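You operate a simulated robot arm through the tools that you are given. There is no shell and no other tool. Be economical: measure what you need, move in short steps, check, and stop when the job is done.

You run a simulated two-armed robot. Do the job below in one go: nothing can be reset, and whatever is moved stays where it is left.

Task
Open the left blue drawer, put the small tee in the inside of the left blue drawer and shut the drawer again. Then open the left cupboard door, take the pipe from the right end of the drawer bench and leave it on the middle left shelf of the grey cupboard and shut the door again. The order counts.

Only the result counts: the job must be done as asked and must still hold three seconds after the hand-in. Knocking over, shifting, dropping, spilling or breaking anything else fails it.

Robot
Two 7-joint arms with fingered hands on one trunk, on a base that drives. Base frame: it is fixed to the floor where the robot stands at the start and does not move with it; the origin is under the middle of the robot, x ahead of it, y to its left, z up. Lengths are in m, angles in degrees, forces in N, time in s.
The left shoulder is at the start at [0.07, 0.162, 1.196], the right one opposite. With the tool pointing down near the work surface each hand reaches from about 0.34 to 0.82 m from the robot's upright axis, wherever it stands, measured 20 degrees to its own side. Places, roughly: inside of the left blue drawer [0.9, -0.2, 0.7]; left blue drawer [0.8, -0.1, 0.7]; left cupboard door [0, 2.5, 1]; middle left shelf of the grey cupboard [0.1, 2.7, 1]. Payload 4 kg a hand.
The tool frame of a hand sits at the grasp point between the pads (the TCP): z along the fingers, y along the line on which they close. The tips reach 0.026 m beyond it. The gripper opens to 0.132 m. The gripper's body begins 0.073 m behind the TCP. The gripper is a hand of 4 fingers: y runs from the thumb to the fingers, the wrist lies at [0, 0, -0.224] in the tool frame.
Orientation is that of the tool frame in the base frame, as a unit quaternion [x, y, z, w]. With the fingers straight down and closing along the base's y, the tool's x points along the base's -x, its y along +y and its z along -z.

Tools
- The arms move only by the tool step_arm. It takes "left_plan", "right_plan" or both (then of equal length, played together; a hand with none holds still); each is a list of rows, each an object (a shift or turn left out is 0) with "slide": the shift along the tool's x, y, z in m, a list of three; "dr": the turn, a rotation vector about the tool's x, y, z in degrees, a list of three. In form: [{"slide": [tx, ty, tz], "dr": [rx, ry, rz]}, ...]. A call has 1 to 8 rows; each row shifts and turns the commanded pose from where the row before left it, along the tool's axes as they then stand. Rows are played at 5 a second. More than 0.05 m and 8.6 degrees between two rows, and nothing of the call is played. Where a pose cannot be reached the arm comes as near as it can. A force on the tool above 40 N (or 10 N above the force at the start of the call, whichever is more), or a blocked arm, ends the call early, and 0.2 s more pass. In this call time passes only in rows, and 0.2 s behind the last. It gives the time, the measured TCP pose, the force on the tool (base axes), the opening and the grip force at its end, in the units of the frame above (readings bear some noise), with the torque about the TCP (base axes, N m) and any sound that the robot's microphone picked up, and new pictures: "pictures" is both (left out), scene, wrist or none (wrist: the cameras of the hands that moved).
- Cameras (640 x 400 px; columns grow to the right, rows downward): "scene" is now at [0.1195, -0.0452, 1.4084]; the picture's right is [-0.53, -0.85, 0.00], its down [-0.61, 0.38, -0.69] and it looks along [0.59, -0.37, -0.72] (base axes); focal length 240 px, centre (320, 200). "left" rides on the left gripper at [-0.073, 0.006, -0.094] in its tool frame; the picture's right is [-0.08, -1.00, 0.00], its down [0.78, -0.06, -0.62] and it looks along [0.62, -0.05, 0.79] (tool axes); focal length 230 px, centre (320, 200). "right" rides on the right gripper at [0.073, 0.006, -0.094] in its tool frame; the picture's right is [-0.08, 1.00, 0.00], its down [-0.79, -0.06, -0.62] and it looks along [-0.61, -0.05, 0.79] (tool axes); focal length 230 px, centre (320, 200). There is no depth. A picture from a camera that has moved, and an enlarged one, comes with that camera's place and axes in the base frame and with its lens.
- lift_body(by): slides the trunk up (or, below 0, down) by that many m; the arms and the scene camera ride with it, the base frame stays. It gives what a move gives, with no picture.
- roll_base(legs): drives the robot by 1 to 6 legs, each [ahead, left, turn to the left] in m, m and degrees, along the robot's own axes; the way and the turn of a leg run together, so that a leg with both is an arc; at most 1.5 m and 180 degrees a leg. The arms and the cameras ride along, it lands a little off, and it stops where it bumps. It gives what a move gives, and a new picture of the scene camera.
- finger_targets(finger1, finger2, finger3, thumb_bend, hand): sets how far each is bent, from 0 (flat) to 1 (curled in); at 0.3 the hand is open as for a grip, at 0.7 the pads meet at the TCP. One left out holds its place. A second passes; each finger stops where it meets its share of the squeeze, and holds until it gets a number again. It is the only way to open and close the hand. It gives what a move gives, with no picture; readings hold the bend of each and the force on the fingers (four entries, about 0 where the hand has none), thumb and palm.
- turn_head(pan, tilt): turns the head with the scene camera to pan (to the left, within 86 degrees either way) and tilt (down, from -29 to 69), counted from straight ahead of the robot. It gives what a move gives, and a new picture of the scene camera.
- close_up(camera, box): a new picture of the part [left, top, right, bottom] of that camera's present view, enlarged. No time passes.
- close_job(): hands the job in; it is judged then, once.

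Go step by step. Nothing tells you exact positions but the pictures and the camera data: compare them with the known pose of the tool, close in by small moves and look again before you grip or let go. The budget is 165 turns and 260 pictures, counting those below and the enlarged ones. Unless the task says otherwise, let go and move clear before handing in, and close with one line.

The tools are called as name(argument=value, ...) on one line, values as JSON. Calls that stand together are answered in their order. step_arm: Moves the arms, as the interface text tells. Its arguments: {"type":"object","properties":{"left_plan":{"type":"array","items":{"type":"object","properties":{"slide":{"type":"array","items":{"type":"number"}},"dr":{"type":"array","items":{"type":"number"}}}}},"right_plan":{"type":"array","items":{"type":"object","properties":{"slide":{"type":"array","items":{"type":"number"}},"dr":{"type":"array","items":{"type":"number"}}}}},"pictures":{"type":"string","enum":["both","scene","wrist","none"]}},"required":[]} The other tools are called the same way: lift_body (by) slides the trunk up or down; finger_targets (finger1, finger2, finger3, thumb_bend, hand) moves the fingers one by one; roll_base (legs) drives the base; turn_head (pan, tilt) turns the head that bears the scene camera; close_up (camera, box) takes an enlarged picture of a part of a camera's view; close_job () hands the job in.

At the start:

```text
t: 0.0
left_ee_pos: [0.5582, 0.0152, 1.1488]
left_orientation: [0.0, 1.0, 0.0, 0.0]
left_ft_force: [0.6, -0.3, -0.1]
left_torque: [0.01, -0.03, -0.01]
left_grip_width: 0.1316
left_finger_force: 0.0
left_shape: jaw
left_bend: [0.3, 0.3, 0.3, 0.3]
left_finger forces: [0.1, 0.1, 0.1, 0.1, 0.0, 0.1]
right_ee_pos: [0.5006, -0.4839, 1.1789]
right_orientation: [0.001, 1.0, 0.0, -0.001]
right_ft_force: [0.0, 0.8, -0.1]
right_torque: [-0.02, 0.03, 0.01]
right_grip_width: 0.1317
right_finger_force: 0.0
right_shape: jaw
right_bend: [0.3, 0.3, 0.3, 0.3]
right_finger forces: [0.0, 0.0, 0.0, 0.0, 0.1, 0.0]
trunk travel left (down, up): [-0.675, 0.265]
robot x, y, heading: [-0.0039, -0.0012, -0.1]
head pan, tilt: [-32.2, 46.0]
```

scene: 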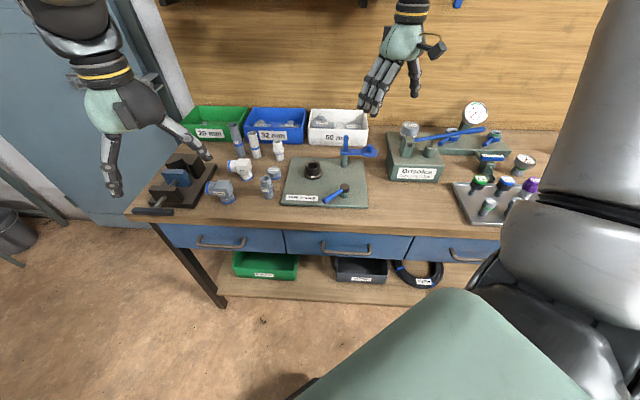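
right: 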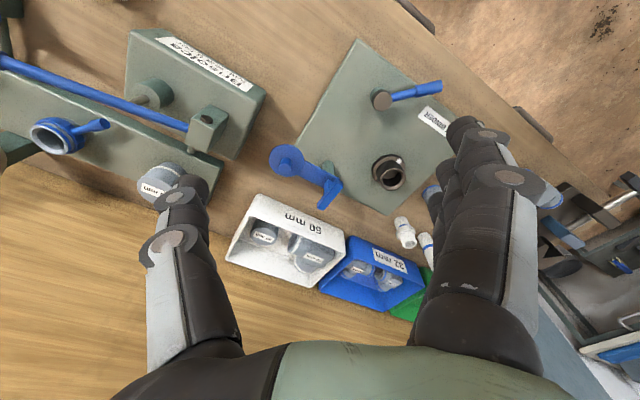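
left: 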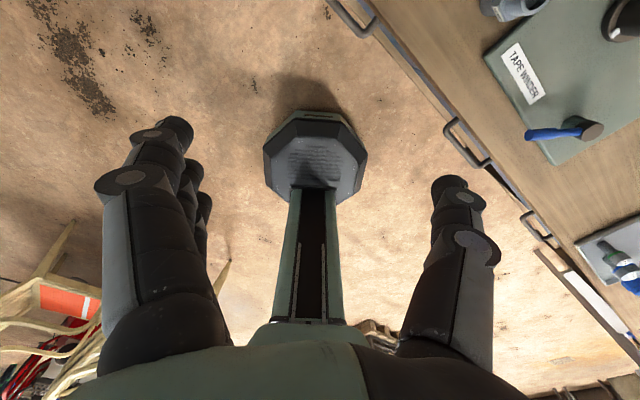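

I see the workbench at an angle ahead-right, with the left blue drawer about 0.6 m away. I'll look closer at the small fittings and the right end of the bench.

close_up(camera="scene", box=[130, 100, 390, 260])

turn_head(pan=-75, tilt=40)

turn_head(pan=80, tilt=15)

```text
2.46 times, centred on (260, 180) of scene
camera zoom: at [0.1195, -0.0452, 1.4084], right [-0.53, -0.85, 0.0], down [-0.61, 0.38, -0.69], along [0.59, -0.37, -0.72], focal length 591 px, centre (468, 249)
```

zoom: 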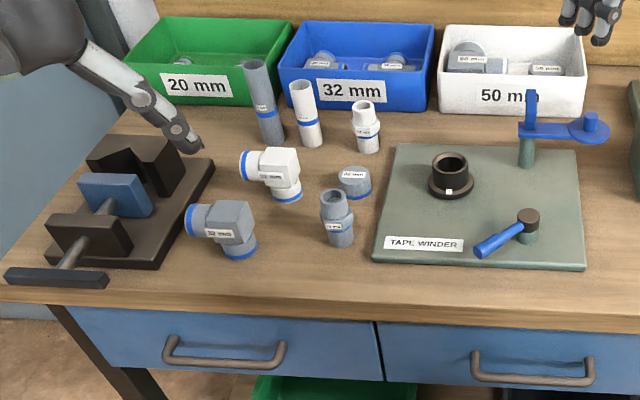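

```text
t: 1.1
left_ee_pos: [0.558, 0.0141, 1.1482]
left_orientation: [0.0, 1.0, 0.0, 0.0]
left_ft_force: [0.0, 0.5, 0.4]
left_torque: [0.02, -0.01, 0.0]
left_grip_width: 0.1317
left_finger_force: 0.0
left_shape: jaw
left_bend: [0.3, 0.3, 0.3, 0.3]
left_finger forces: [0.0, 0.0, 0.1, 0.0, 0.0, 0.1]
right_ee_pos: [0.5005, -0.4845, 1.1784]
right_orientation: [-0.001, 1.0, 0.001, 0.0]
right_ft_force: [0.4, 0.2, -0.2]
right_torque: [0.0, 0.02, 0.0]
right_grip_width: 0.1319
right_finger_force: 0.1
right_shape: jaw
right_bend: [0.3, 0.3, 0.3, 0.3]
right_finger forces: [0.1, 0.1, 0.0, 0.0, 0.1, 0.1]
trunk travel left (down, up): [-0.675, 0.265]
robot x, y, heading: [-0.0019, 0.002, -0.1]
head pan, tilt: [-75.0, 40.0]
camera scene: at [0.0735, -0.0843, 1.4171], right [-0.97, -0.26, 0.0], down [-0.17, 0.62, -0.77], along [0.2, -0.74, -0.64], focal length 240 px, centre (320, 200)
```

scene: 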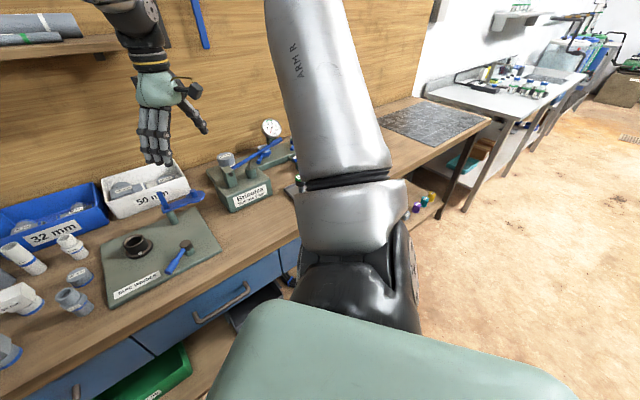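

```text
t: 3.5
left_ee_pos: [0.5588, 0.0138, 1.1492]
left_orientation: [0.0, 1.0, 0.0, 0.001]
left_ft_force: [-0.6, 0.2, 0.0]
left_torque: [0.01, -0.01, 0.0]
left_grip_width: 0.1318
left_finger_force: 0.0
left_shape: jaw
left_bend: [0.3, 0.3, 0.3, 0.3]
left_finger forces: [0.0, 0.0, 0.0, 0.0, 0.0, 0.0]
right_ee_pos: [0.5021, -0.4842, 1.1786]
right_orientation: [0.0, 1.0, 0.001, -0.001]
right_ft_force: [-0.2, -0.7, 0.7]
right_torque: [0.0, 0.03, 0.0]
right_grip_width: 0.1318
right_finger_force: 0.0
right_shape: jaw
right_bend: [0.3, 0.3, 0.3, 0.3]
right_finger forces: [0.1, 0.0, 0.1, 0.0, 0.1, 0.0]
trunk travel left (down, up): [-0.675, 0.265]
robot x, y, heading: [-0.0013, 0.0005, -0.2]
head pan, tilt: [80.0, 15.0]
camera scene: at [0.0677, 0.0897, 1.4566], right [0.98, -0.17, 0.0], down [-0.05, -0.25, -0.97], along [0.17, 0.95, -0.26], focal length 240 px, centre (320, 200)
```

scene: 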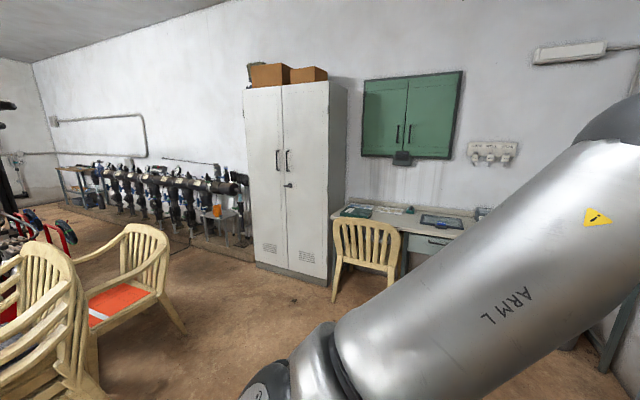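

The cupboard is behind-left, handles in the middle of its doors. I'll turn to face the bench squarely and look at the items.

roll_base(legs=[[0, 0, -35]])

turn_head(pan=0, tilt=50)

turn_head(pan=-45, tilt=45)

```text
t: 5.6
left_ee_pos: [0.4661, -0.3097, 1.1482]
left_orientation: [0.302, 0.953, 0.0, 0.001]
left_ft_force: [-0.5, 1.1, -0.2]
left_torque: [-0.03, 0.01, 0.02]
left_grip_width: 0.1321
left_finger_force: 0.1
left_shape: jaw
left_bend: [0.3, 0.3, 0.3, 0.3]
left_finger forces: [0.1, 0.1, 0.1, 0.1, 0.0, 0.0]
right_ee_pos: [0.1311, -0.6841, 1.1789]
right_orientation: [0.301, 0.954, 0.0, 0.0]
right_ft_force: [0.6, -0.2, -0.3]
right_torque: [0.0, 0.01, 0.0]
right_grip_width: 0.1318
right_finger_force: 0.2
right_shape: jaw
right_bend: [0.3, 0.3, 0.3, 0.3]
right_finger forces: [0.0, 0.0, 0.0, 0.1, 0.1, 0.0]
trunk travel left (down, up): [-0.675, 0.265]
robot x, y, heading: [-0.0012, -0.0028, -35.2]
head pan, tilt: [80.0, 15.0]
camera scene: at [0.1086, 0.035, 1.4566], right [0.71, -0.71, 0.0], down [-0.18, -0.18, -0.97], along [0.68, 0.68, -0.26], focal length 240 px, centre (320, 200)
```

scene: 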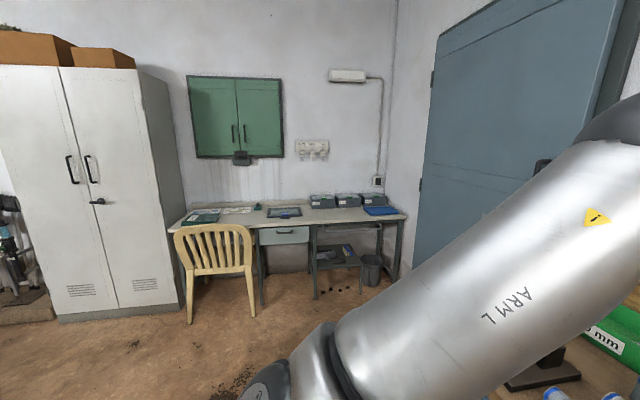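

```text
t: 7.1
left_ee_pos: [0.4655, -0.3095, 1.1477]
left_orientation: [0.302, 0.953, 0.0, 0.0]
left_ft_force: [0.4, -0.3, -0.8]
left_torque: [-0.01, 0.01, 0.02]
left_grip_width: 0.1319
left_finger_force: 0.0
left_shape: jaw
left_bend: [0.3, 0.3, 0.3, 0.3]
left_finger forces: [0.1, 0.1, 0.1, 0.1, 0.0, 0.0]
right_ee_pos: [0.1318, -0.6849, 1.1786]
right_orientation: [0.302, 0.953, 0.0, 0.0]
right_ft_force: [0.8, -1.8, -0.4]
right_torque: [0.03, 0.0, 0.01]
right_grip_width: 0.1318
right_finger_force: 0.1
right_shape: jaw
right_bend: [0.3, 0.3, 0.3, 0.3]
right_finger forces: [0.0, 0.0, 0.0, 0.0, 0.0, 0.0]
trunk travel left (down, up): [-0.675, 0.265]
robot x, y, heading: [0.004, 0.001, -34.6]
head pan, tilt: [0.0, 50.0]
camera scene: at [0.1053, -0.0753, 1.4029], right [-0.57, -0.82, 0.0], down [-0.63, 0.44, -0.64], along [0.53, -0.37, -0.77], focal length 240 px, centre (320, 200)
```

scene: 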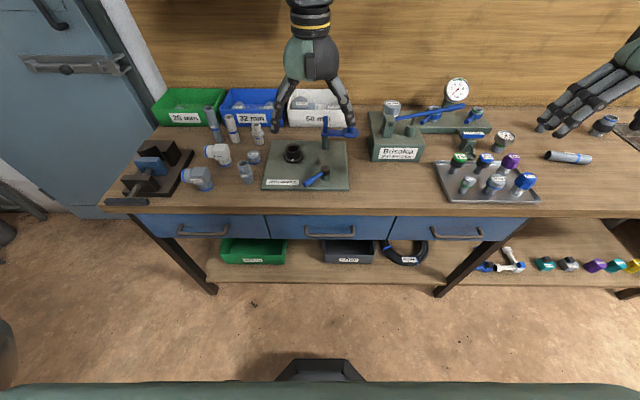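

```text
t: 8.2
left_ee_pos: [0.4657, -0.31, 1.1481]
left_orientation: [0.301, 0.954, 0.0, 0.0]
left_ft_force: [0.4, 1.1, 0.3]
left_torque: [-0.02, 0.02, -0.04]
left_grip_width: 0.1318
left_finger_force: 0.0
left_shape: jaw
left_bend: [0.3, 0.3, 0.3, 0.3]
left_finger forces: [0.1, 0.1, 0.1, 0.1, 0.1, 0.0]
right_ee_pos: [0.132, -0.6854, 1.1784]
right_orientation: [0.301, 0.953, 0.0, 0.0]
right_ft_force: [0.5, 0.0, 0.2]
right_torque: [-0.02, 0.0, 0.02]
right_grip_width: 0.1315
right_finger_force: 0.0
right_shape: jaw
right_bend: [0.3, 0.3, 0.3, 0.3]
right_finger forces: [0.0, 0.0, 0.0, 0.0, 0.0, 0.1]
trunk travel left (down, up): [-0.675, 0.265]
robot x, y, heading: [-0.003, 0.0002, -35.0]
head pan, tilt: [-45.0, 45.0]
camera scene: at [0.0563, -0.1112, 1.4098], right [-0.98, -0.17, 0.0], down [-0.12, 0.7, -0.71], along [0.12, -0.7, -0.71], focal length 240 px, centre (320, 200)
```

scene: 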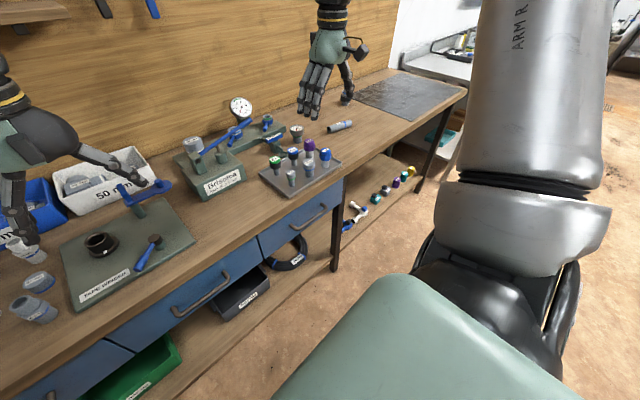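

The pipe lies at the bench's right end. Now I'll zoom in on the candidates for the small tee.

turn_head(pan=0, tilt=50)

close_up(camera="scene", box=[170, 90, 290, 210])

close_up(camera="scene", box=[430, 90, 640, 280])

```text
t: 9.3
left_ee_pos: [0.4659, -0.3085, 1.1487]
left_orientation: [0.302, 0.953, 0.001, 0.0]
left_ft_force: [-0.2, -0.2, 0.3]
left_torque: [-0.01, 0.0, -0.01]
left_grip_width: 0.1318
left_finger_force: 0.2
left_shape: jaw
left_bend: [0.3, 0.3, 0.3, 0.3]
left_finger forces: [0.0, 0.1, 0.0, 0.1, 0.0, 0.1]
right_ee_pos: [0.1317, -0.6829, 1.1798]
right_orientation: [0.302, 0.953, 0.0, -0.001]
right_ft_force: [0.2, 0.0, 0.1]
right_torque: [0.02, -0.04, 0.0]
right_grip_width: 0.1317
right_finger_force: 0.1
right_shape: jaw
right_bend: [0.3, 0.3, 0.3, 0.3]
right_finger forces: [0.0, 0.0, 0.0, 0.1, 0.1, 0.0]
trunk travel left (down, up): [-0.675, 0.265]
robot x, y, heading: [-0.0022, -0.0009, -35.1]
head pan, tilt: [0.0, 50.0]
camera scene: at [0.1052, -0.0755, 1.4029], right [-0.58, -0.82, 0.0], down [-0.63, 0.44, -0.64], along [0.53, -0.37, -0.77], focal length 240 px, centre (320, 200)
```

scene: 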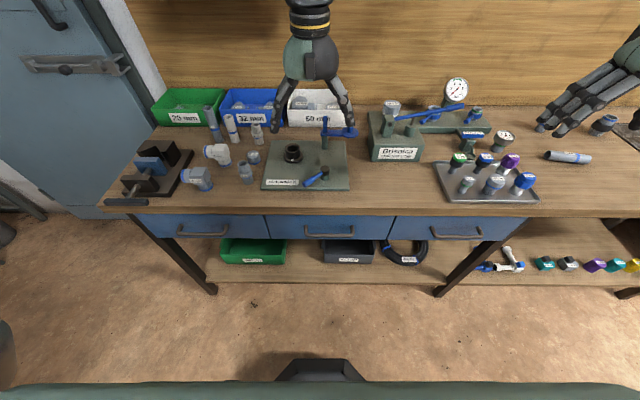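

```text
3.33 times, centred on (230, 150) of scene
camera zoom: at [0.1052, -0.0755, 1.4029], right [-0.58, -0.82, 0.0], down [-0.63, 0.44, -0.64], along [0.53, -0.37, -0.77], focal length 800 px, centre (620, 367)
```

zoom: 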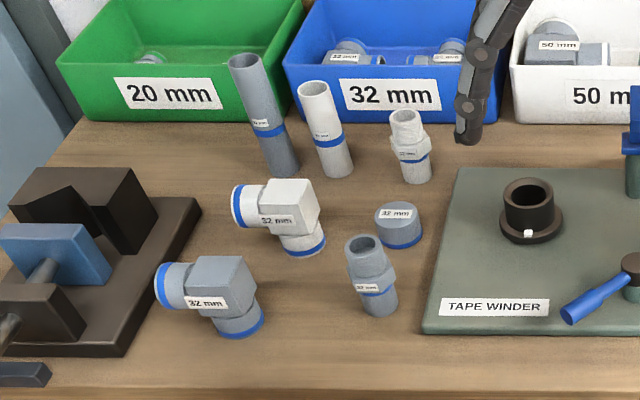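

```text
2.11 times, centred on (535, 185) of scene
camera zoom: at [0.1052, -0.0755, 1.4029], right [-0.58, -0.82, 0.0], down [-0.63, 0.44, -0.64], along [0.53, -0.37, -0.77], focal length 506 px, centre (-133, 232)
```

zoom: 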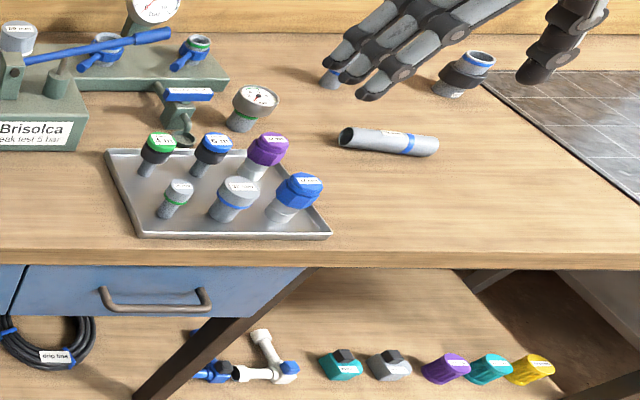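

No clear tee among the standing fittings except the two elbow-like pieces; I'll check inside the bins from higher up.

close_up(camera="scene", box=[185, 130, 265, 200])

lift_body(by=0.25)

close_up(camera="scene", box=[150, 60, 290, 150])

close_up(camera="scene", box=[170, 140, 290, 220])

```text
5.71 times, centred on (225, 165) of scene
camera zoom: at [0.1052, -0.0755, 1.4029], right [-0.58, -0.82, 0.0], down [-0.63, 0.44, -0.64], along [0.53, -0.37, -0.77], focal length 1372 px, centre (863, 400)
```

zoom: 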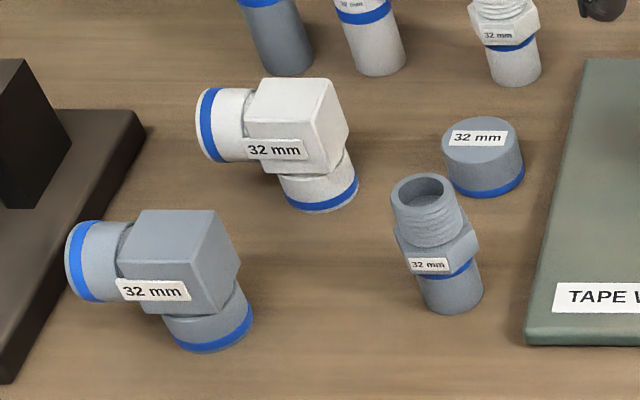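

```text
t: 11.9
left_ee_pos: [0.4657, -0.3088, 1.3981]
left_orientation: [0.302, 0.953, 0.001, -0.001]
left_ft_force: [-0.7, -0.2, -0.8]
left_torque: [0.03, 0.04, -0.02]
left_grip_width: 0.1317
left_finger_force: 0.0
left_shape: jaw
left_bend: [0.3, 0.3, 0.3, 0.3]
left_finger forces: [0.0, 0.1, 0.0, 0.0, 0.0, 0.0]
right_ee_pos: [0.1311, -0.6836, 1.4284]
right_orientation: [0.302, 0.953, 0.0, 0.0]
right_ft_force: [-0.9, -0.1, -0.7]
right_torque: [-0.03, -0.03, 0.03]
right_grip_width: 0.1317
right_finger_force: 0.0
right_shape: jaw
right_bend: [0.3, 0.3, 0.3, 0.3]
right_finger forces: [0.0, 0.1, 0.0, 0.0, 0.1, 0.1]
trunk travel left (down, up): [-0.925, 0.015]
robot x, y, heading: [-0.0004, 0.0015, -35.0]
head pan, tilt: [0.0, 50.0]
```

```text
4.44 times, centred on (220, 105) of scene
camera zoom: at [0.1053, -0.0755, 1.6529], right [-0.58, -0.82, 0.0], down [-0.63, 0.44, -0.64], along [0.53, -0.37, -0.77], focal length 1067 px, centre (764, 622)
```

zoom: 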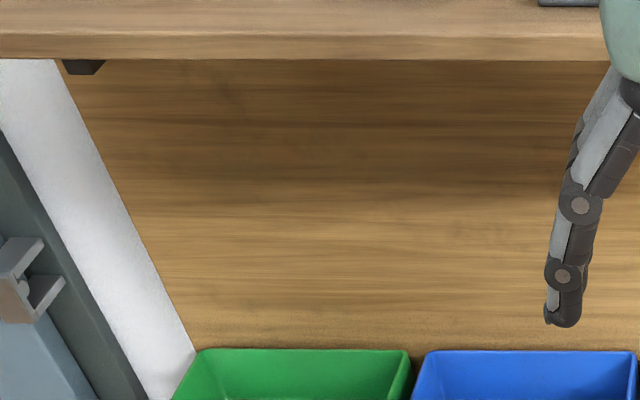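

```text
5.00 times, centred on (230, 180) of scene
camera zoom: at [0.1053, -0.0755, 1.6529], right [-0.58, -0.82, 0.0], down [-0.63, 0.44, -0.64], along [0.53, -0.37, -0.77], focal length 1201 px, centre (770, 300)
```

zoom: 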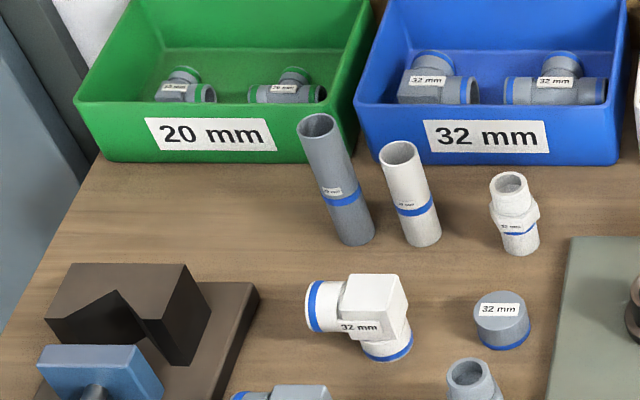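

The green bin holds a 20 mm elbow and a 20 mm tee (right): that's the small tee. Next I fix the drawer handle from two camera heights.

turn_head(pan=0, tilt=60)

close_up(camera="scene", box=[150, 100, 310, 220])

lift_body(by=-0.4)

turn_head(pan=30, tilt=50)

```text
t: 12.6
left_ee_pos: [0.4651, -0.3092, 1.3988]
left_orientation: [0.302, 0.953, 0.0, 0.0]
left_ft_force: [-0.1, 0.1, 0.2]
left_torque: [-0.01, 0.03, -0.03]
left_grip_width: 0.1317
left_finger_force: 0.0
left_shape: jaw
left_bend: [0.3, 0.3, 0.3, 0.3]
left_finger forces: [0.0, 0.0, 0.0, 0.0, 0.1, 0.0]
right_ee_pos: [0.1314, -0.6846, 1.4293]
right_orientation: [0.301, 0.954, -0.001, 0.0]
right_ft_force: [-0.7, 0.2, 0.9]
right_torque: [0.01, 0.05, 0.01]
right_grip_width: 0.1318
right_finger_force: 0.1
right_shape: jaw
right_bend: [0.3, 0.3, 0.3, 0.3]
right_finger forces: [0.0, 0.1, 0.1, 0.0, 0.1, 0.0]
trunk travel left (down, up): [-0.925, 0.015]
robot x, y, heading: [-0.0019, 0.0004, -35.2]
head pan, tilt: [0.0, 60.0]
camera scene: at [0.0968, -0.0696, 1.6404], right [-0.58, -0.82, 0.0], down [-0.71, 0.5, -0.5], along [0.41, -0.29, -0.87], focal length 240 px, centre (320, 200)
```

scene: 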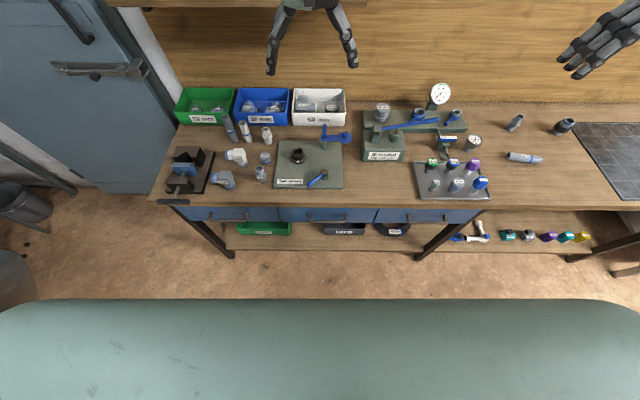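

```text
3.33 times, centred on (230, 160) of scene
camera zoom: at [0.0968, -0.0696, 1.6404], right [-0.58, -0.82, 0.0], down [-0.71, 0.5, -0.5], along [0.41, -0.29, -0.87], focal length 800 px, centre (620, 333)
```

zoom: 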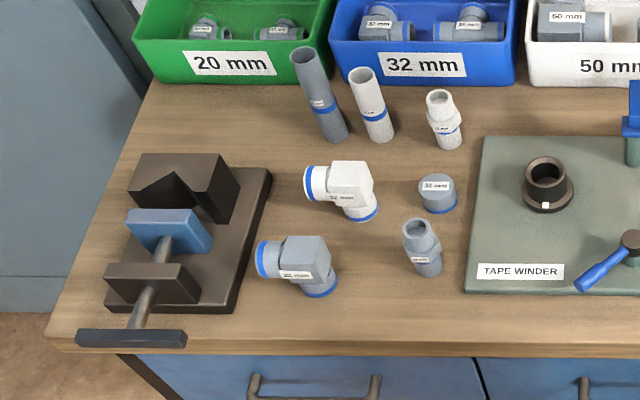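

```text
t: 16.5
left_ee_pos: [0.4646, -0.3101, 0.9984]
left_orientation: [0.302, 0.953, -0.001, 0.0]
left_ft_force: [-0.1, 0.2, 0.0]
left_torque: [0.06, -0.01, -0.02]
left_grip_width: 0.132
left_finger_force: 0.2
left_shape: jaw
left_bend: [0.3, 0.3, 0.3, 0.3]
left_finger forces: [0.0, 0.0, 0.0, 0.1, 0.0, 0.0]
right_ee_pos: [0.1316, -0.6841, 1.0289]
right_orientation: [0.302, 0.953, 0.0, 0.0]
right_ft_force: [-0.3, 0.0, -0.6]
right_torque: [0.01, 0.02, 0.01]
right_grip_width: 0.1316
right_finger_force: 0.0
right_shape: jaw
right_bend: [0.3, 0.3, 0.3, 0.3]
right_finger forces: [0.0, 0.1, 0.1, 0.1, 0.0, 0.0]
trunk travel left (down, up): [-0.525, 0.415]
robot x, y, heading: [-0.0011, -0.0003, -35.1]
head pan, tilt: [0.0, 60.0]
```

```text
t: 17.4
left_ee_pos: [0.4655, -0.3096, 0.9971]
left_orientation: [0.302, 0.953, 0.0, -0.001]
left_ft_force: [0.3, -0.1, -0.6]
left_torque: [-0.01, 0.03, -0.02]
left_grip_width: 0.132
left_finger_force: 0.1
left_shape: jaw
left_bend: [0.3, 0.3, 0.3, 0.3]
left_finger forces: [0.0, 0.1, 0.1, 0.0, 0.0, 0.0]
right_ee_pos: [0.1313, -0.6842, 1.0286]
right_orientation: [0.301, 0.954, 0.0, 0.0]
right_ft_force: [0.3, 0.1, -0.8]
right_torque: [-0.01, 0.03, 0.02]
right_grip_width: 0.1317
right_finger_force: 0.1
right_shape: jaw
right_bend: [0.3, 0.3, 0.3, 0.3]
right_finger forces: [0.0, 0.0, 0.1, 0.1, 0.0, 0.0]
trunk travel left (down, up): [-0.525, 0.415]
robot x, y, heading: [0.0012, -0.0001, -35.5]
head pan, tilt: [30.0, 50.0]
camera scene: at [0.1189, -0.038, 1.2529], right [-0.09, -1.0, 0.0], down [-0.76, 0.07, -0.64], along [0.64, -0.06, -0.77], focal length 240 px, centre (320, 200)
```

scene: 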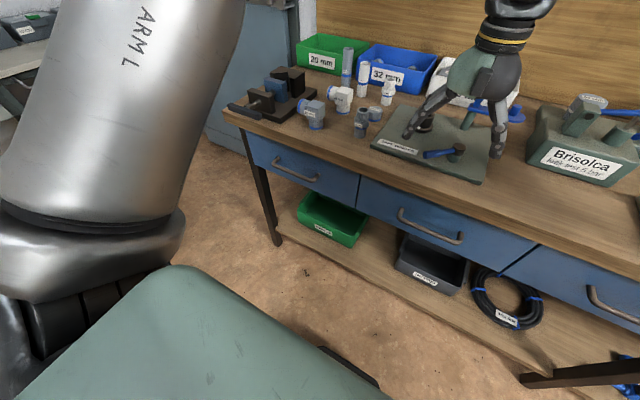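

Handle sits at about (0.669, -0.008, 0.737). I back off 0.25 m and sidestep left, then turn the left hand to point forward.

roll_base(legs=[[-0.25, 0.1, 0.3]])

step_arm(left_plan=[{"slide": [0, 0.025, 0], "dr": [0, -8.2, 0]}, {"slide": [0, 0.025, 0], "dr": [0, -8.2, 0]}, {"slide": [0, 0.025, 0], "dr": [0, -8.2, 0]}, {"slide": [0, 0.025, 0], "dr": [0, -8.2, 0]}, {"slide": [0, 0.025, 0], "dr": [0, -8.2, 0]}, {"slide": [0, 0.025, 0], "dr": [0, -8.2, 0]}, {"slide": [0, 0.025, 0], "dr": [0, -8.2, 0]}, {"slide": [0, 0.025, 0], "dr": [0, -8.2, 0]}], pictures="none")

step_arm(left_plan=[{"slide": [0, 0.02, 0], "dr": [0, -8.2, 0]}, {"slide": [0, 0.02, 0], "dr": [0, -8.2, 0]}, {"slide": [0, 0.02, 0], "dr": [0, -8.0, 0]}], pictures="scene")

```text
t: 19.3
left_ee_pos: [0.3211, -0.0816, 0.9989]
left_orientation: [0.297, 0.955, 0.0, -0.001]
left_ft_force: [-0.2, 0.1, 0.9]
left_torque: [-0.03, 0.01, -0.02]
left_grip_width: 0.1318
left_finger_force: 0.1
left_shape: jaw
left_bend: [0.3, 0.3, 0.3, 0.3]
left_finger forces: [0.1, 0.0, 0.1, 0.0, 0.0, 0.0]
right_ee_pos: [-0.01, -0.4594, 1.0282]
right_orientation: [0.299, 0.954, 0.001, 0.0]
right_ft_force: [0.5, -0.4, 0.4]
right_torque: [-0.01, -0.02, -0.02]
right_grip_width: 0.1319
right_finger_force: 0.1
right_shape: jaw
right_bend: [0.3, 0.3, 0.3, 0.3]
right_finger forces: [0.1, 0.0, 0.1, 0.1, 0.0, 0.0]
trunk travel left (down, up): [-0.525, 0.415]
robot x, y, heading: [-0.1481, 0.2243, -34.8]
head pan, tilt: [30.0, 50.0]
camera scene: at [-0.0283, 0.1869, 1.2529], right [-0.08, -1.0, 0.0], down [-0.76, 0.06, -0.64], along [0.64, -0.05, -0.77], focal length 240 px, centre (320, 200)
```

scene: 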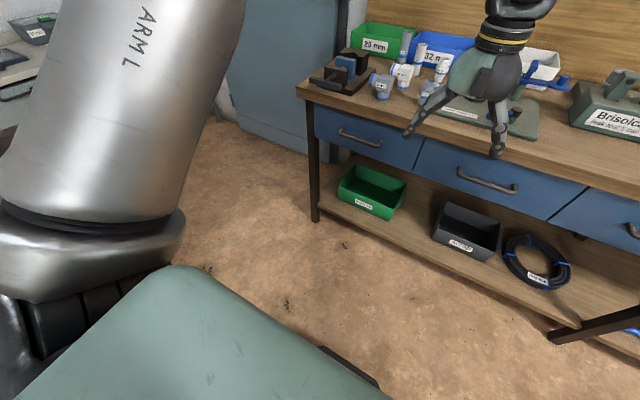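

```text
t: 21.1
left_ee_pos: [0.4372, 0.0865, 0.9974]
left_orientation: [0.248, 0.803, -0.16, 0.517]
left_ft_force: [0.3, 0.5, -0.9]
left_torque: [-0.01, 0.01, -0.05]
left_grip_width: 0.1317
left_finger_force: 0.0
left_shape: jaw
left_bend: [0.3, 0.3, 0.3, 0.3]
left_finger forces: [0.1, 0.0, 0.1, 0.0, 0.0, 0.1]
right_ee_pos: [-0.009, -0.4578, 1.0293]
right_orientation: [0.297, 0.955, -0.001, 0.0]
right_ft_force: [0.5, 0.2, -1.1]
right_torque: [-0.01, 0.01, 0.03]
right_grip_width: 0.132
right_finger_force: 0.1
right_shape: jaw
right_bend: [0.3, 0.3, 0.3, 0.3]
right_finger forces: [0.1, 0.0, 0.0, 0.0, 0.0, 0.1]
trunk travel left (down, up): [-0.525, 0.415]
robot x, y, heading: [-0.1513, 0.223, -34.6]
head pan, tilt: [30.0, 50.0]
```

```text
t: 21.9
left_ee_pos: [0.4526, 0.1038, 0.9988]
left_orientation: [0.235, 0.75, -0.184, 0.591]
left_ft_force: [0.9, 0.3, 0.0]
left_torque: [0.03, 0.0, -0.03]
left_grip_width: 0.1319
left_finger_force: 0.1
left_shape: jaw
left_bend: [0.3, 0.3, 0.3, 0.3]
left_finger forces: [0.0, 0.1, 0.1, 0.1, 0.0, 0.1]
left hand out of reach, approached as far as the arm can: row 2, 3
right_ee_pos: [-0.0103, -0.461, 1.0284]
right_orientation: [0.297, 0.955, 0.0, 0.0]
right_ft_force: [0.0, 0.3, -0.8]
right_torque: [0.0, -0.04, -0.03]
right_grip_width: 0.1319
right_finger_force: 0.1
right_shape: jaw
right_bend: [0.3, 0.3, 0.3, 0.3]
right_finger forces: [0.0, 0.1, 0.0, 0.0, 0.0, 0.0]
trunk travel left (down, up): [-0.525, 0.415]
robot x, y, heading: [-0.1478, 0.2259, -34.6]
head pan, tilt: [30.0, 50.0]
camera scene: at [-0.0289, 0.1865, 1.253], right [-0.08, -1.0, 0.0], down [-0.76, 0.06, -0.64], along [0.64, -0.05, -0.77], focal length 240 px, centre (320, 200)
```

scene: 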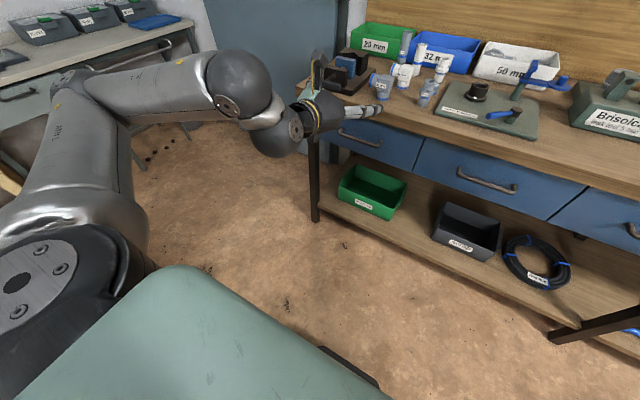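

The wrist hits a limit at this height; lowering the trunk brings the shoulder level with the handle and should make the forward pose easy. Then I roll the hand so it closes vertically.

lift_body(by=-0.25)

step_arm(left_plan=[{"slide": [0, 0, 0.02], "dr": [0, 0, 8.2]}, {"slide": [0, 0, 0.01], "dr": [0, 0, 8.2]}, {"slide": [0, 0, 0.01], "dr": [0, 0, 8.2]}, {"dr": [0, 0, 8.2]}, {"dr": [0, 0, 8.2]}, {"dr": [0, 0, 8.2]}], pictures="scene")

```text
t: 24.5
left_ee_pos: [0.4519, 0.1026, 0.7476]
left_orientation: [0.235, 0.75, -0.185, 0.59]
left_ft_force: [-0.3, 0.2, -0.5]
left_torque: [-0.02, 0.0, -0.01]
left_grip_width: 0.1319
left_finger_force: 0.0
left_shape: jaw
left_bend: [0.3, 0.3, 0.3, 0.3]
left_finger forces: [0.0, 0.2, 0.0, 0.0, 0.0, 0.0]
right_ee_pos: [-0.0093, -0.4582, 0.7793]
right_orientation: [0.297, 0.955, 0.001, 0.0]
right_ft_force: [-0.1, -0.1, -0.3]
right_torque: [0.01, -0.02, -0.02]
right_grip_width: 0.1318
right_finger_force: 0.0
right_shape: jaw
right_bend: [0.3, 0.3, 0.3, 0.3]
right_finger forces: [0.1, 0.0, 0.0, 0.1, 0.0, 0.0]
trunk travel left (down, up): [-0.275, 0.665]
robot x, y, heading: [-0.1498, 0.2223, -34.6]
head pan, tilt: [30.0, 50.0]
```

```text
t: 26.1
left_ee_pos: [0.4679, 0.0663, 0.7065]
left_orientation: [0.535, 0.6, 0.044, 0.593]
left_ft_force: [0.1, 0.9, -0.2]
left_torque: [-0.04, 0.0, 0.01]
left_grip_width: 0.1319
left_finger_force: 0.0
left_shape: jaw
left_bend: [0.3, 0.3, 0.3, 0.3]
left_finger forces: [0.1, 0.0, 0.0, 0.0, 0.1, 0.0]
right_ee_pos: [-0.0102, -0.458, 0.7784]
right_orientation: [0.298, 0.955, 0.0, 0.0]
right_ft_force: [0.0, -0.3, 0.5]
right_torque: [-0.02, -0.02, 0.01]
right_grip_width: 0.132
right_finger_force: 0.0
right_shape: jaw
right_bend: [0.3, 0.3, 0.3, 0.3]
right_finger forces: [0.0, 0.0, 0.1, 0.1, 0.1, 0.0]
trunk travel left (down, up): [-0.275, 0.665]
robot x, y, heading: [-0.1429, 0.2223, -34.8]
head pan, tilt: [30.0, 50.0]
stopped in row 6 (left hand): the arm was blocked; the commanded pose is now the measured one
camera scene: at [-0.0281, 0.1877, 1.0029], right [-0.08, -1.0, 0.0], down [-0.76, 0.06, -0.64], along [0.64, -0.05, -0.77], focal length 240 px, centre (320, 200)
```

scene: 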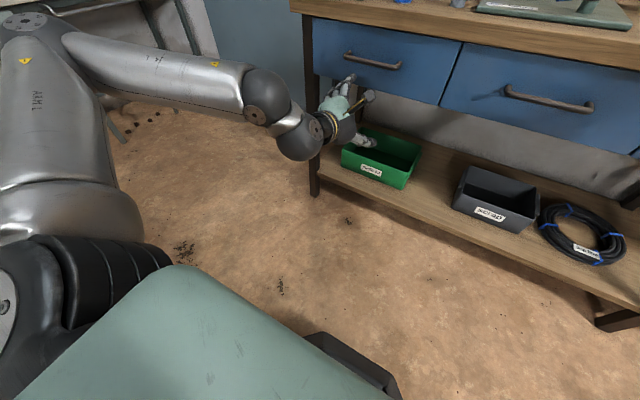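

The arm got blocked before finishing the roll. I'll look at the elbow to see what it touches.

turn_head(pan=75, tilt=30)

close_up(camera="left", box=[0, 0, 640, 400])

```text
t: 27.2
left_ee_pos: [0.467, 0.0652, 0.7056]
left_orientation: [0.535, 0.6, 0.045, 0.593]
left_ft_force: [-0.6, -0.9, -0.2]
left_torque: [-0.01, -0.05, 0.01]
left_grip_width: 0.132
left_finger_force: 0.1
left_shape: jaw
left_bend: [0.3, 0.3, 0.3, 0.3]
left_finger forces: [0.0, 0.0, 0.1, 0.0, 0.1, 0.0]
right_ee_pos: [-0.0101, -0.4584, 0.7774]
right_orientation: [0.296, 0.955, 0.001, -0.001]
right_ft_force: [0.0, -0.5, 0.3]
right_torque: [-0.03, -0.01, -0.03]
right_grip_width: 0.132
right_finger_force: 0.1
right_shape: jaw
right_bend: [0.3, 0.3, 0.3, 0.3]
right_finger forces: [0.1, 0.1, 0.0, 0.0, 0.0, 0.1]
trunk travel left (down, up): [-0.275, 0.665]
robot x, y, heading: [-0.1483, 0.2219, -34.6]
head pan, tilt: [75.0, 30.0]
camera scene: at [-0.0361, 0.2515, 1.0324], right [0.65, -0.76, 0.0], down [-0.38, -0.32, -0.87], along [0.66, 0.56, -0.5], focal length 240 px, centre (320, 200)
```

scene: 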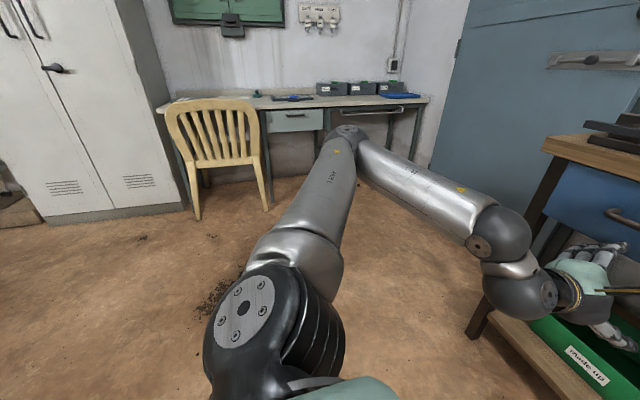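

```text
1.00 times, centred on (320, 200) of left (not enlarged: the box is as wide or as high as the picture)
camera zoom: at [0.3789, 0.072, 0.7855], right [-0.61, -0.48, -0.63], down [-0.29, 0.88, -0.38], along [0.74, -0.05, -0.67], focal length 230 px, centre (320, 200)
```

zoom: 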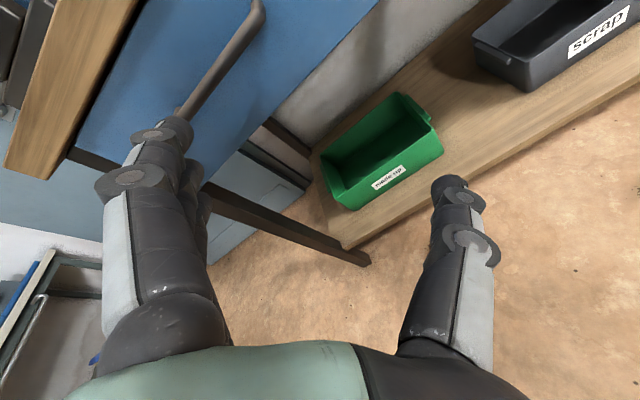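

Nothing is in the way, so it is a wrist limit from the folded arm. I'll extend the hand forward first, then level and roll it.

step_arm(left_plan=[{"slide": [-0.013, 0.017, 0.035]}, {"slide": [-0.013, 0.017, 0.035]}, {"slide": [-0.013, 0.017, 0.035]}, {"dr": [-4.1, -3.9, 0]}, {"dr": [-4.1, -3.9, 0]}, {"dr": [-4.1, -3.9, 0]}, {"dr": [0, 0, 8]}, {"dr": [0, 0, 8]}], pictures="none")

```text
t: 29.0
left_ee_pos: [0.5168, -0.057, 0.7697]
left_orientation: [0.538, 0.459, 0.154, 0.69]
left_ft_force: [0.3, -0.6, 0.2]
left_torque: [-0.01, 0.01, 0.02]
left_grip_width: 0.132
left_finger_force: 0.0
left_shape: jaw
left_bend: [0.3, 0.3, 0.3, 0.3]
left_finger forces: [0.1, 0.0, 0.0, 0.0, 0.0, 0.0]
left hand out of reach, approached as far as the arm can: row 4, 5, 6, 7, 8
right_ee_pos: [-0.0102, -0.4596, 0.778]
right_orientation: [0.297, 0.955, 0.001, 0.0]
right_ft_force: [-0.2, 1.1, -0.4]
right_torque: [0.02, -0.01, 0.02]
right_grip_width: 0.1318
right_finger_force: 0.0
right_shape: jaw
right_bend: [0.3, 0.3, 0.3, 0.3]
right_finger forces: [0.0, 0.1, 0.1, 0.0, 0.0, 0.1]
trunk travel left (down, up): [-0.275, 0.665]
robot x, y, heading: [-0.1435, 0.2239, -34.6]
head pan, tilt: [75.0, 30.0]
```

The hand is now nearly level with 62° of roll, just displaced to the right; shifting the robot left lines it up with the handle. I'll finish the roll there.

roll_base(legs=[[0, 0.13, 0]])

step_arm(left_plan=[{"dr": [0, 0, 7]}, {"dr": [0, 0, 7]}, {"dr": [0, 0, 7]}, {"dr": [0, 0, 7]}], pictures="wrist")

turn_head(pan=0, tilt=30)

```text
t: 30.3
left_ee_pos: [0.5931, 0.0533, 0.7701]
left_orientation: [0.538, 0.46, 0.153, 0.689]
left_ft_force: [0.1, -0.4, 0.3]
left_torque: [-0.01, -0.01, -0.01]
left_grip_width: 0.1322
left_finger_force: 0.0
left_shape: jaw
left_bend: [0.3, 0.3, 0.3, 0.3]
left_finger forces: [0.0, 0.1, 0.0, 0.0, 0.1, 0.0]
right_ee_pos: [0.0665, -0.3493, 0.7795]
right_orientation: [0.298, 0.955, -0.001, 0.0]
right_ft_force: [0.4, 0.3, 0.2]
right_torque: [0.0, 0.01, 0.03]
right_grip_width: 0.1317
right_finger_force: 0.1
right_shape: jaw
right_bend: [0.3, 0.3, 0.3, 0.3]
right_finger forces: [0.1, 0.1, 0.0, 0.1, 0.0, 0.1]
trunk travel left (down, up): [-0.275, 0.665]
robot x, y, heading: [-0.0728, 0.3315, -34.3]
head pan, tilt: [75.0, 30.0]
camera scene: at [0.0397, 0.3615, 1.0324], right [0.65, -0.76, 0.0], down [-0.38, -0.32, -0.87], along [0.66, 0.56, -0.5], focal length 240 px, centre (320, 200)
```

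scene: 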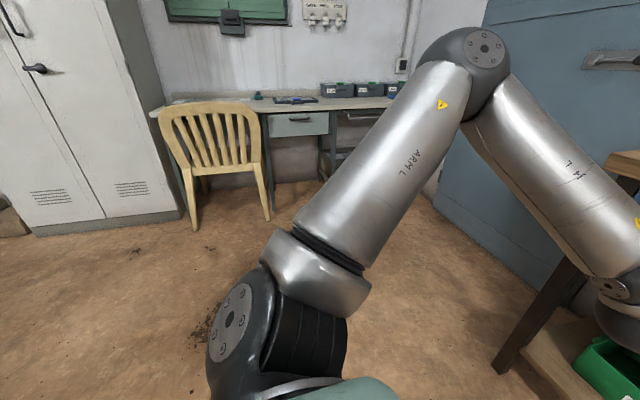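

```text
t: 31.3
left_ee_pos: [0.5654, 0.0415, 0.7728]
left_orientation: [0.632, 0.317, 0.317, 0.632]
left_ft_force: [-0.2, 0.0, 0.3]
left_torque: [0.05, -0.01, 0.0]
left_grip_width: 0.1318
left_finger_force: 0.0
left_shape: jaw
left_bend: [0.3, 0.3, 0.3, 0.3]
left_finger forces: [0.0, 0.1, 0.1, 0.0, 0.1, 0.0]
left hand out of reach, approached as far as the arm can: row 1, 2, 3, 4
right_ee_pos: [0.0648, -0.3508, 0.7778]
right_orientation: [0.298, 0.955, 0.001, 0.0]
right_ft_force: [-0.4, -0.9, 0.4]
right_torque: [-0.01, 0.03, -0.01]
right_grip_width: 0.1319
right_finger_force: 0.0
right_shape: jaw
right_bend: [0.3, 0.3, 0.3, 0.3]
right_finger forces: [0.1, 0.0, 0.1, 0.0, 0.0, 0.0]
trunk travel left (down, up): [-0.275, 0.665]
robot x, y, heading: [-0.0722, 0.3315, -34.4]
head pan, tilt: [75.0, 30.0]
camera left: at [0.4463, 0.0391, 0.7772], right [-0.05, -0.06, -1.0], down [-0.03, 1.0, -0.06], along [1.0, 0.02, -0.05], focal length 230 px, centre (320, 200)
```

left: 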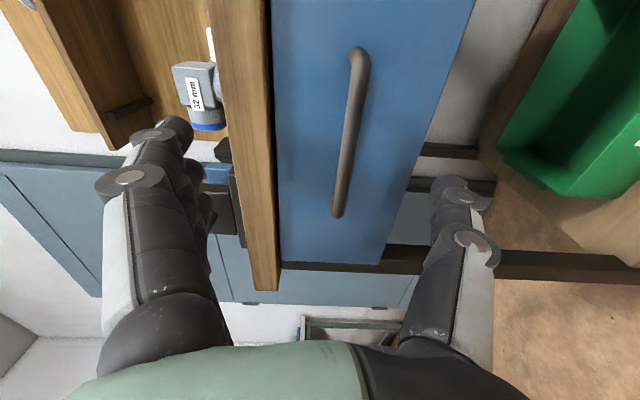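

```text
t: 32.8
left_ee_pos: [0.5643, 0.0419, 0.772]
left_orientation: [0.632, 0.318, 0.317, 0.631]
left_ft_force: [0.2, -0.7, 0.3]
left_torque: [0.01, 0.0, -0.04]
left_grip_width: 0.1319
left_finger_force: 0.0
left_shape: jaw
left_bend: [0.3, 0.3, 0.3, 0.3]
left_finger forces: [0.0, 0.0, 0.0, 0.0, 0.0, 0.1]
right_ee_pos: [0.0668, -0.3511, 0.7782]
right_orientation: [0.298, 0.955, 0.0, 0.0]
right_ft_force: [-0.2, 0.0, -0.9]
right_torque: [0.01, -0.03, -0.03]
right_grip_width: 0.1318
right_finger_force: 0.1
right_shape: jaw
right_bend: [0.3, 0.3, 0.3, 0.3]
right_finger forces: [0.0, 0.0, 0.1, 0.0, 0.0, 0.1]
trunk travel left (down, up): [-0.275, 0.665]
robot x, y, heading: [-0.0771, 0.3349, -34.7]
head pan, tilt: [0.0, 30.0]
camera scene: at [0.0448, 0.2508, 1.0324], right [-0.57, -0.82, 0.0], down [-0.41, 0.28, -0.87], along [0.71, -0.49, -0.5], focal length 240 px, centre (320, 200)
```

scene: 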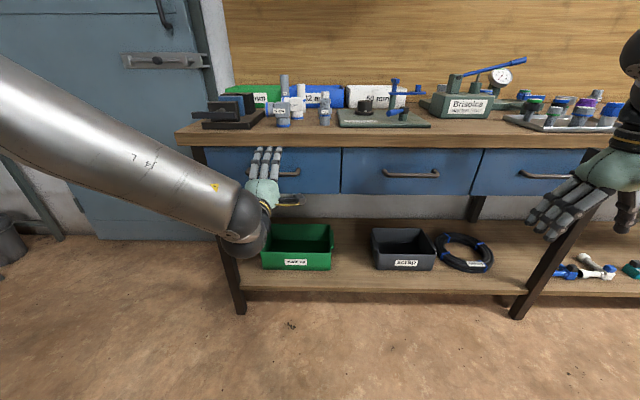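

The hand is now level with its closing axis vertical, about 11 cm short of the handle. I lower 3 cm and drive in with the base.

lift_body(by=-0.03)

roll_base(legs=[[0.075, 0.02, 0]])

close_up(camera="left", box=[0, 0, 640, 400])

close_up(camera="scene", box=[170, 120, 350, 240])

```text
t: 33.5
left_ee_pos: [0.5665, 0.0423, 0.7412]
left_orientation: [0.632, 0.318, 0.316, 0.632]
left_ft_force: [-0.9, -0.1, 0.3]
left_torque: [0.01, 0.0, 0.01]
left_grip_width: 0.1321
left_finger_force: 0.0
left_shape: jaw
left_bend: [0.3, 0.3, 0.3, 0.3]
left_finger forces: [0.0, 0.1, 0.0, 0.0, 0.1, 0.0]
right_ee_pos: [0.0647, -0.351, 0.749]
right_orientation: [0.297, 0.955, 0.0, 0.0]
right_ft_force: [0.3, 0.7, 0.1]
right_torque: [0.0, -0.01, 0.0]
right_grip_width: 0.1321
right_finger_force: 0.0
right_shape: jaw
right_bend: [0.3, 0.3, 0.3, 0.3]
right_finger forces: [0.1, 0.0, 0.1, 0.0, 0.0, 0.1]
trunk travel left (down, up): [-0.245, 0.695]
robot x, y, heading: [-0.073, 0.3355, -34.5]
head pan, tilt: [0.0, 30.0]
```

```text
t: 34.6
left_ee_pos: [0.6371, 0.0167, 0.7416]
left_orientation: [0.632, 0.319, 0.317, 0.631]
left_ft_force: [-0.4, 0.2, -0.4]
left_torque: [0.02, -0.04, -0.05]
left_grip_width: 0.132
left_finger_force: 0.0
left_shape: jaw
left_bend: [0.3, 0.3, 0.3, 0.3]
left_finger forces: [0.0, 0.0, 0.0, 0.1, 0.0, 0.0]
right_ee_pos: [0.1364, -0.3759, 0.7484]
right_orientation: [0.298, 0.955, 0.0, -0.001]
right_ft_force: [0.3, -0.7, -0.7]
right_torque: [-0.01, 0.02, 0.01]
right_grip_width: 0.1318
right_finger_force: 0.1
right_shape: jaw
right_bend: [0.3, 0.3, 0.3, 0.3]
right_finger forces: [0.0, 0.0, 0.1, 0.1, 0.0, 0.0]
trunk travel left (down, up): [-0.245, 0.695]
robot x, y, heading: [0.0043, 0.308, -34.4]
head pan, tilt: [0.0, 30.0]
camera scene: at [0.1165, 0.2258, 1.0023], right [-0.57, -0.82, 0.0], down [-0.41, 0.28, -0.87], along [0.71, -0.49, -0.5], focal length 240 px, centre (320, 200)
```

scene: 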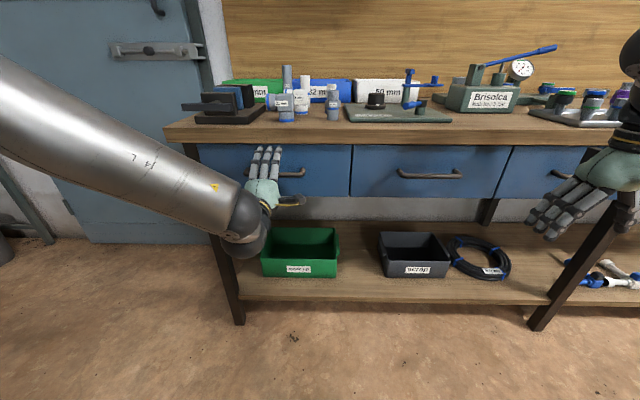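

```text
1.00 times, centred on (320, 200) of left (not enlarged: the box is as wide or as high as the picture)
camera zoom: at [0.5182, 0.0147, 0.7466], right [-0.05, -0.06, -1.0], down [-0.03, 1.0, -0.06], along [1.0, 0.03, -0.05], focal length 230 px, centre (320, 200)
```

zoom: 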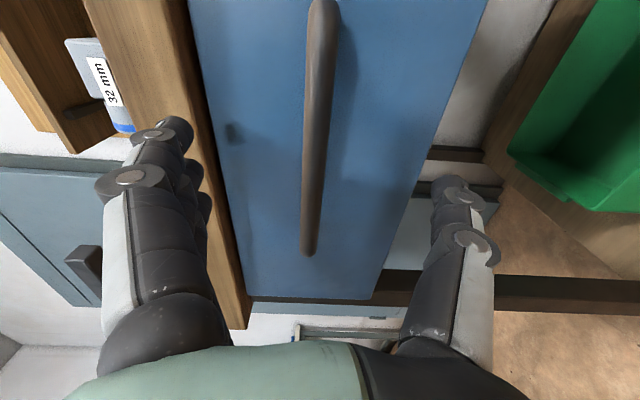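

```text
3.33 times, centred on (260, 180) of scene
camera zoom: at [0.1165, 0.2258, 1.0023], right [-0.57, -0.82, 0.0], down [-0.41, 0.28, -0.87], along [0.71, -0.49, -0.5], focal length 800 px, centre (520, 267)
```

zoom: 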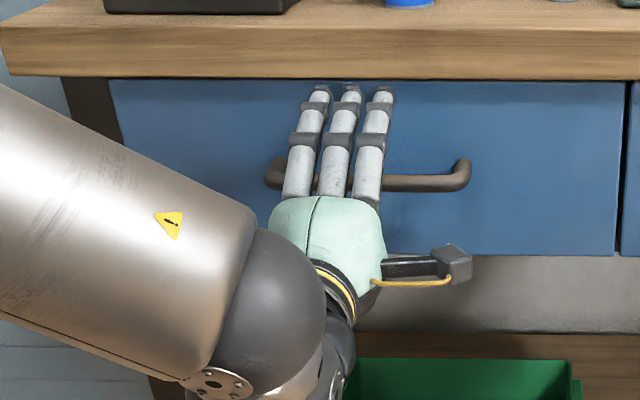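

Hand is level with the bar and 4 cm short; fingertips are close to the bench slab, so I pre-close partly before driving in.

finger_targets(hand="left", finger1=0.5, finger2=0.5, finger3=0.5, thumb_bend=0.5)

roll_base(legs=[[0.035, 0, 0]])

close_up(camera="left", box=[0, 0, 640, 400])

```text
t: 35.6
left_ee_pos: [0.636, 0.0171, 0.7418]
left_orientation: [0.632, 0.319, 0.317, 0.631]
left_ft_force: [-0.5, -0.3, 0.7]
left_torque: [0.01, -0.01, -0.01]
left_grip_width: 0.0713
left_finger_force: 0.0
left_shape: fingers
left_bend: [0.5, 0.5, 0.5, 0.5]
left_finger forces: [0.0, 0.0, 0.0, 0.0, 0.1, 0.1]
right_ee_pos: [0.1368, -0.376, 0.7481]
right_orientation: [0.298, 0.955, 0.001, -0.001]
right_ft_force: [0.5, -0.4, -0.2]
right_torque: [0.02, 0.02, -0.01]
right_grip_width: 0.1319
right_finger_force: 0.0
right_shape: jaw
right_bend: [0.3, 0.3, 0.3, 0.3]
right_finger forces: [0.0, 0.0, 0.0, 0.0, 0.0, 0.0]
trunk travel left (down, up): [-0.245, 0.695]
robot x, y, heading: [-0.0016, 0.3065, -34.6]
head pan, tilt: [0.0, 30.0]
```

```text
t: 36.5
left_ee_pos: [0.6599, 0.0018, 0.7394]
left_orientation: [0.635, 0.318, 0.317, 0.629]
left_ft_force: [-1.7, 0.0, 0.7]
left_torque: [-0.01, -0.08, 0.01]
left_grip_width: 0.0708
left_finger_force: 1.2
left_shape: fingers
left_bend: [0.5, 0.5, 0.5, 0.5]
left_finger forces: [0.0, 0.0, 1.2, 0.1, 0.0, 0.1]
right_ee_pos: [0.1616, -0.3913, 0.747]
right_orientation: [0.297, 0.955, 0.0, 0.0]
right_ft_force: [-0.6, 0.0, -0.3]
right_torque: [-0.01, 0.01, -0.04]
right_grip_width: 0.1318
right_finger_force: 0.1
right_shape: jaw
right_bend: [0.3, 0.3, 0.3, 0.3]
right_finger forces: [0.0, 0.0, 0.0, 0.0, 0.0, 0.1]
trunk travel left (down, up): [-0.245, 0.695]
robot x, y, heading: [0.0252, 0.2892, -34.4]
head pan, tilt: [0.0, 30.0]
stopped in leg 1: the force on the tool passed its limit (the readings are from after the stop); the commanded pose is now the measured one
camera scene: at [0.1407, 0.209, 1.0024], right [-0.57, -0.82, 0.0], down [-0.41, 0.28, -0.87], along [0.71, -0.49, -0.5], focal length 240 px, centre (320, 200)
```

scene: 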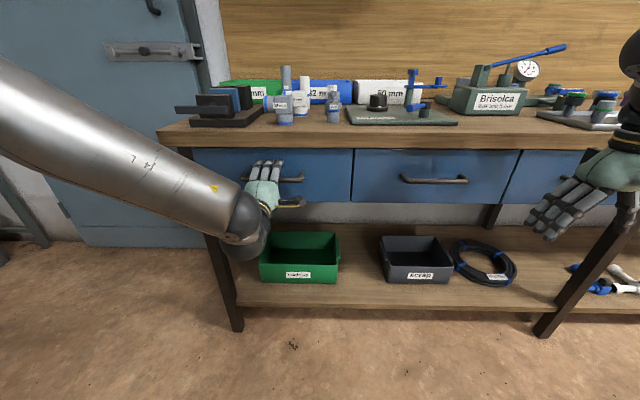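

```text
1.00 times, centred on (320, 200) of left (not enlarged: the box is as wide or as high as the picture)
camera zoom: at [0.5401, -0.0006, 0.7448], right [-0.05, -0.06, -1.0], down [-0.03, 1.0, -0.06], along [1.0, 0.02, -0.05], focal length 230 px, centre (320, 200)
```

zoom: 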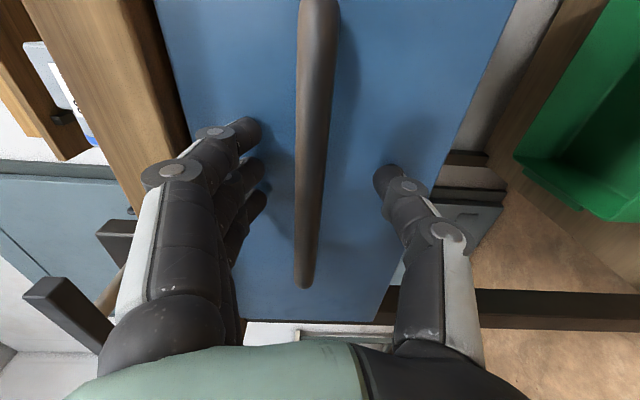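

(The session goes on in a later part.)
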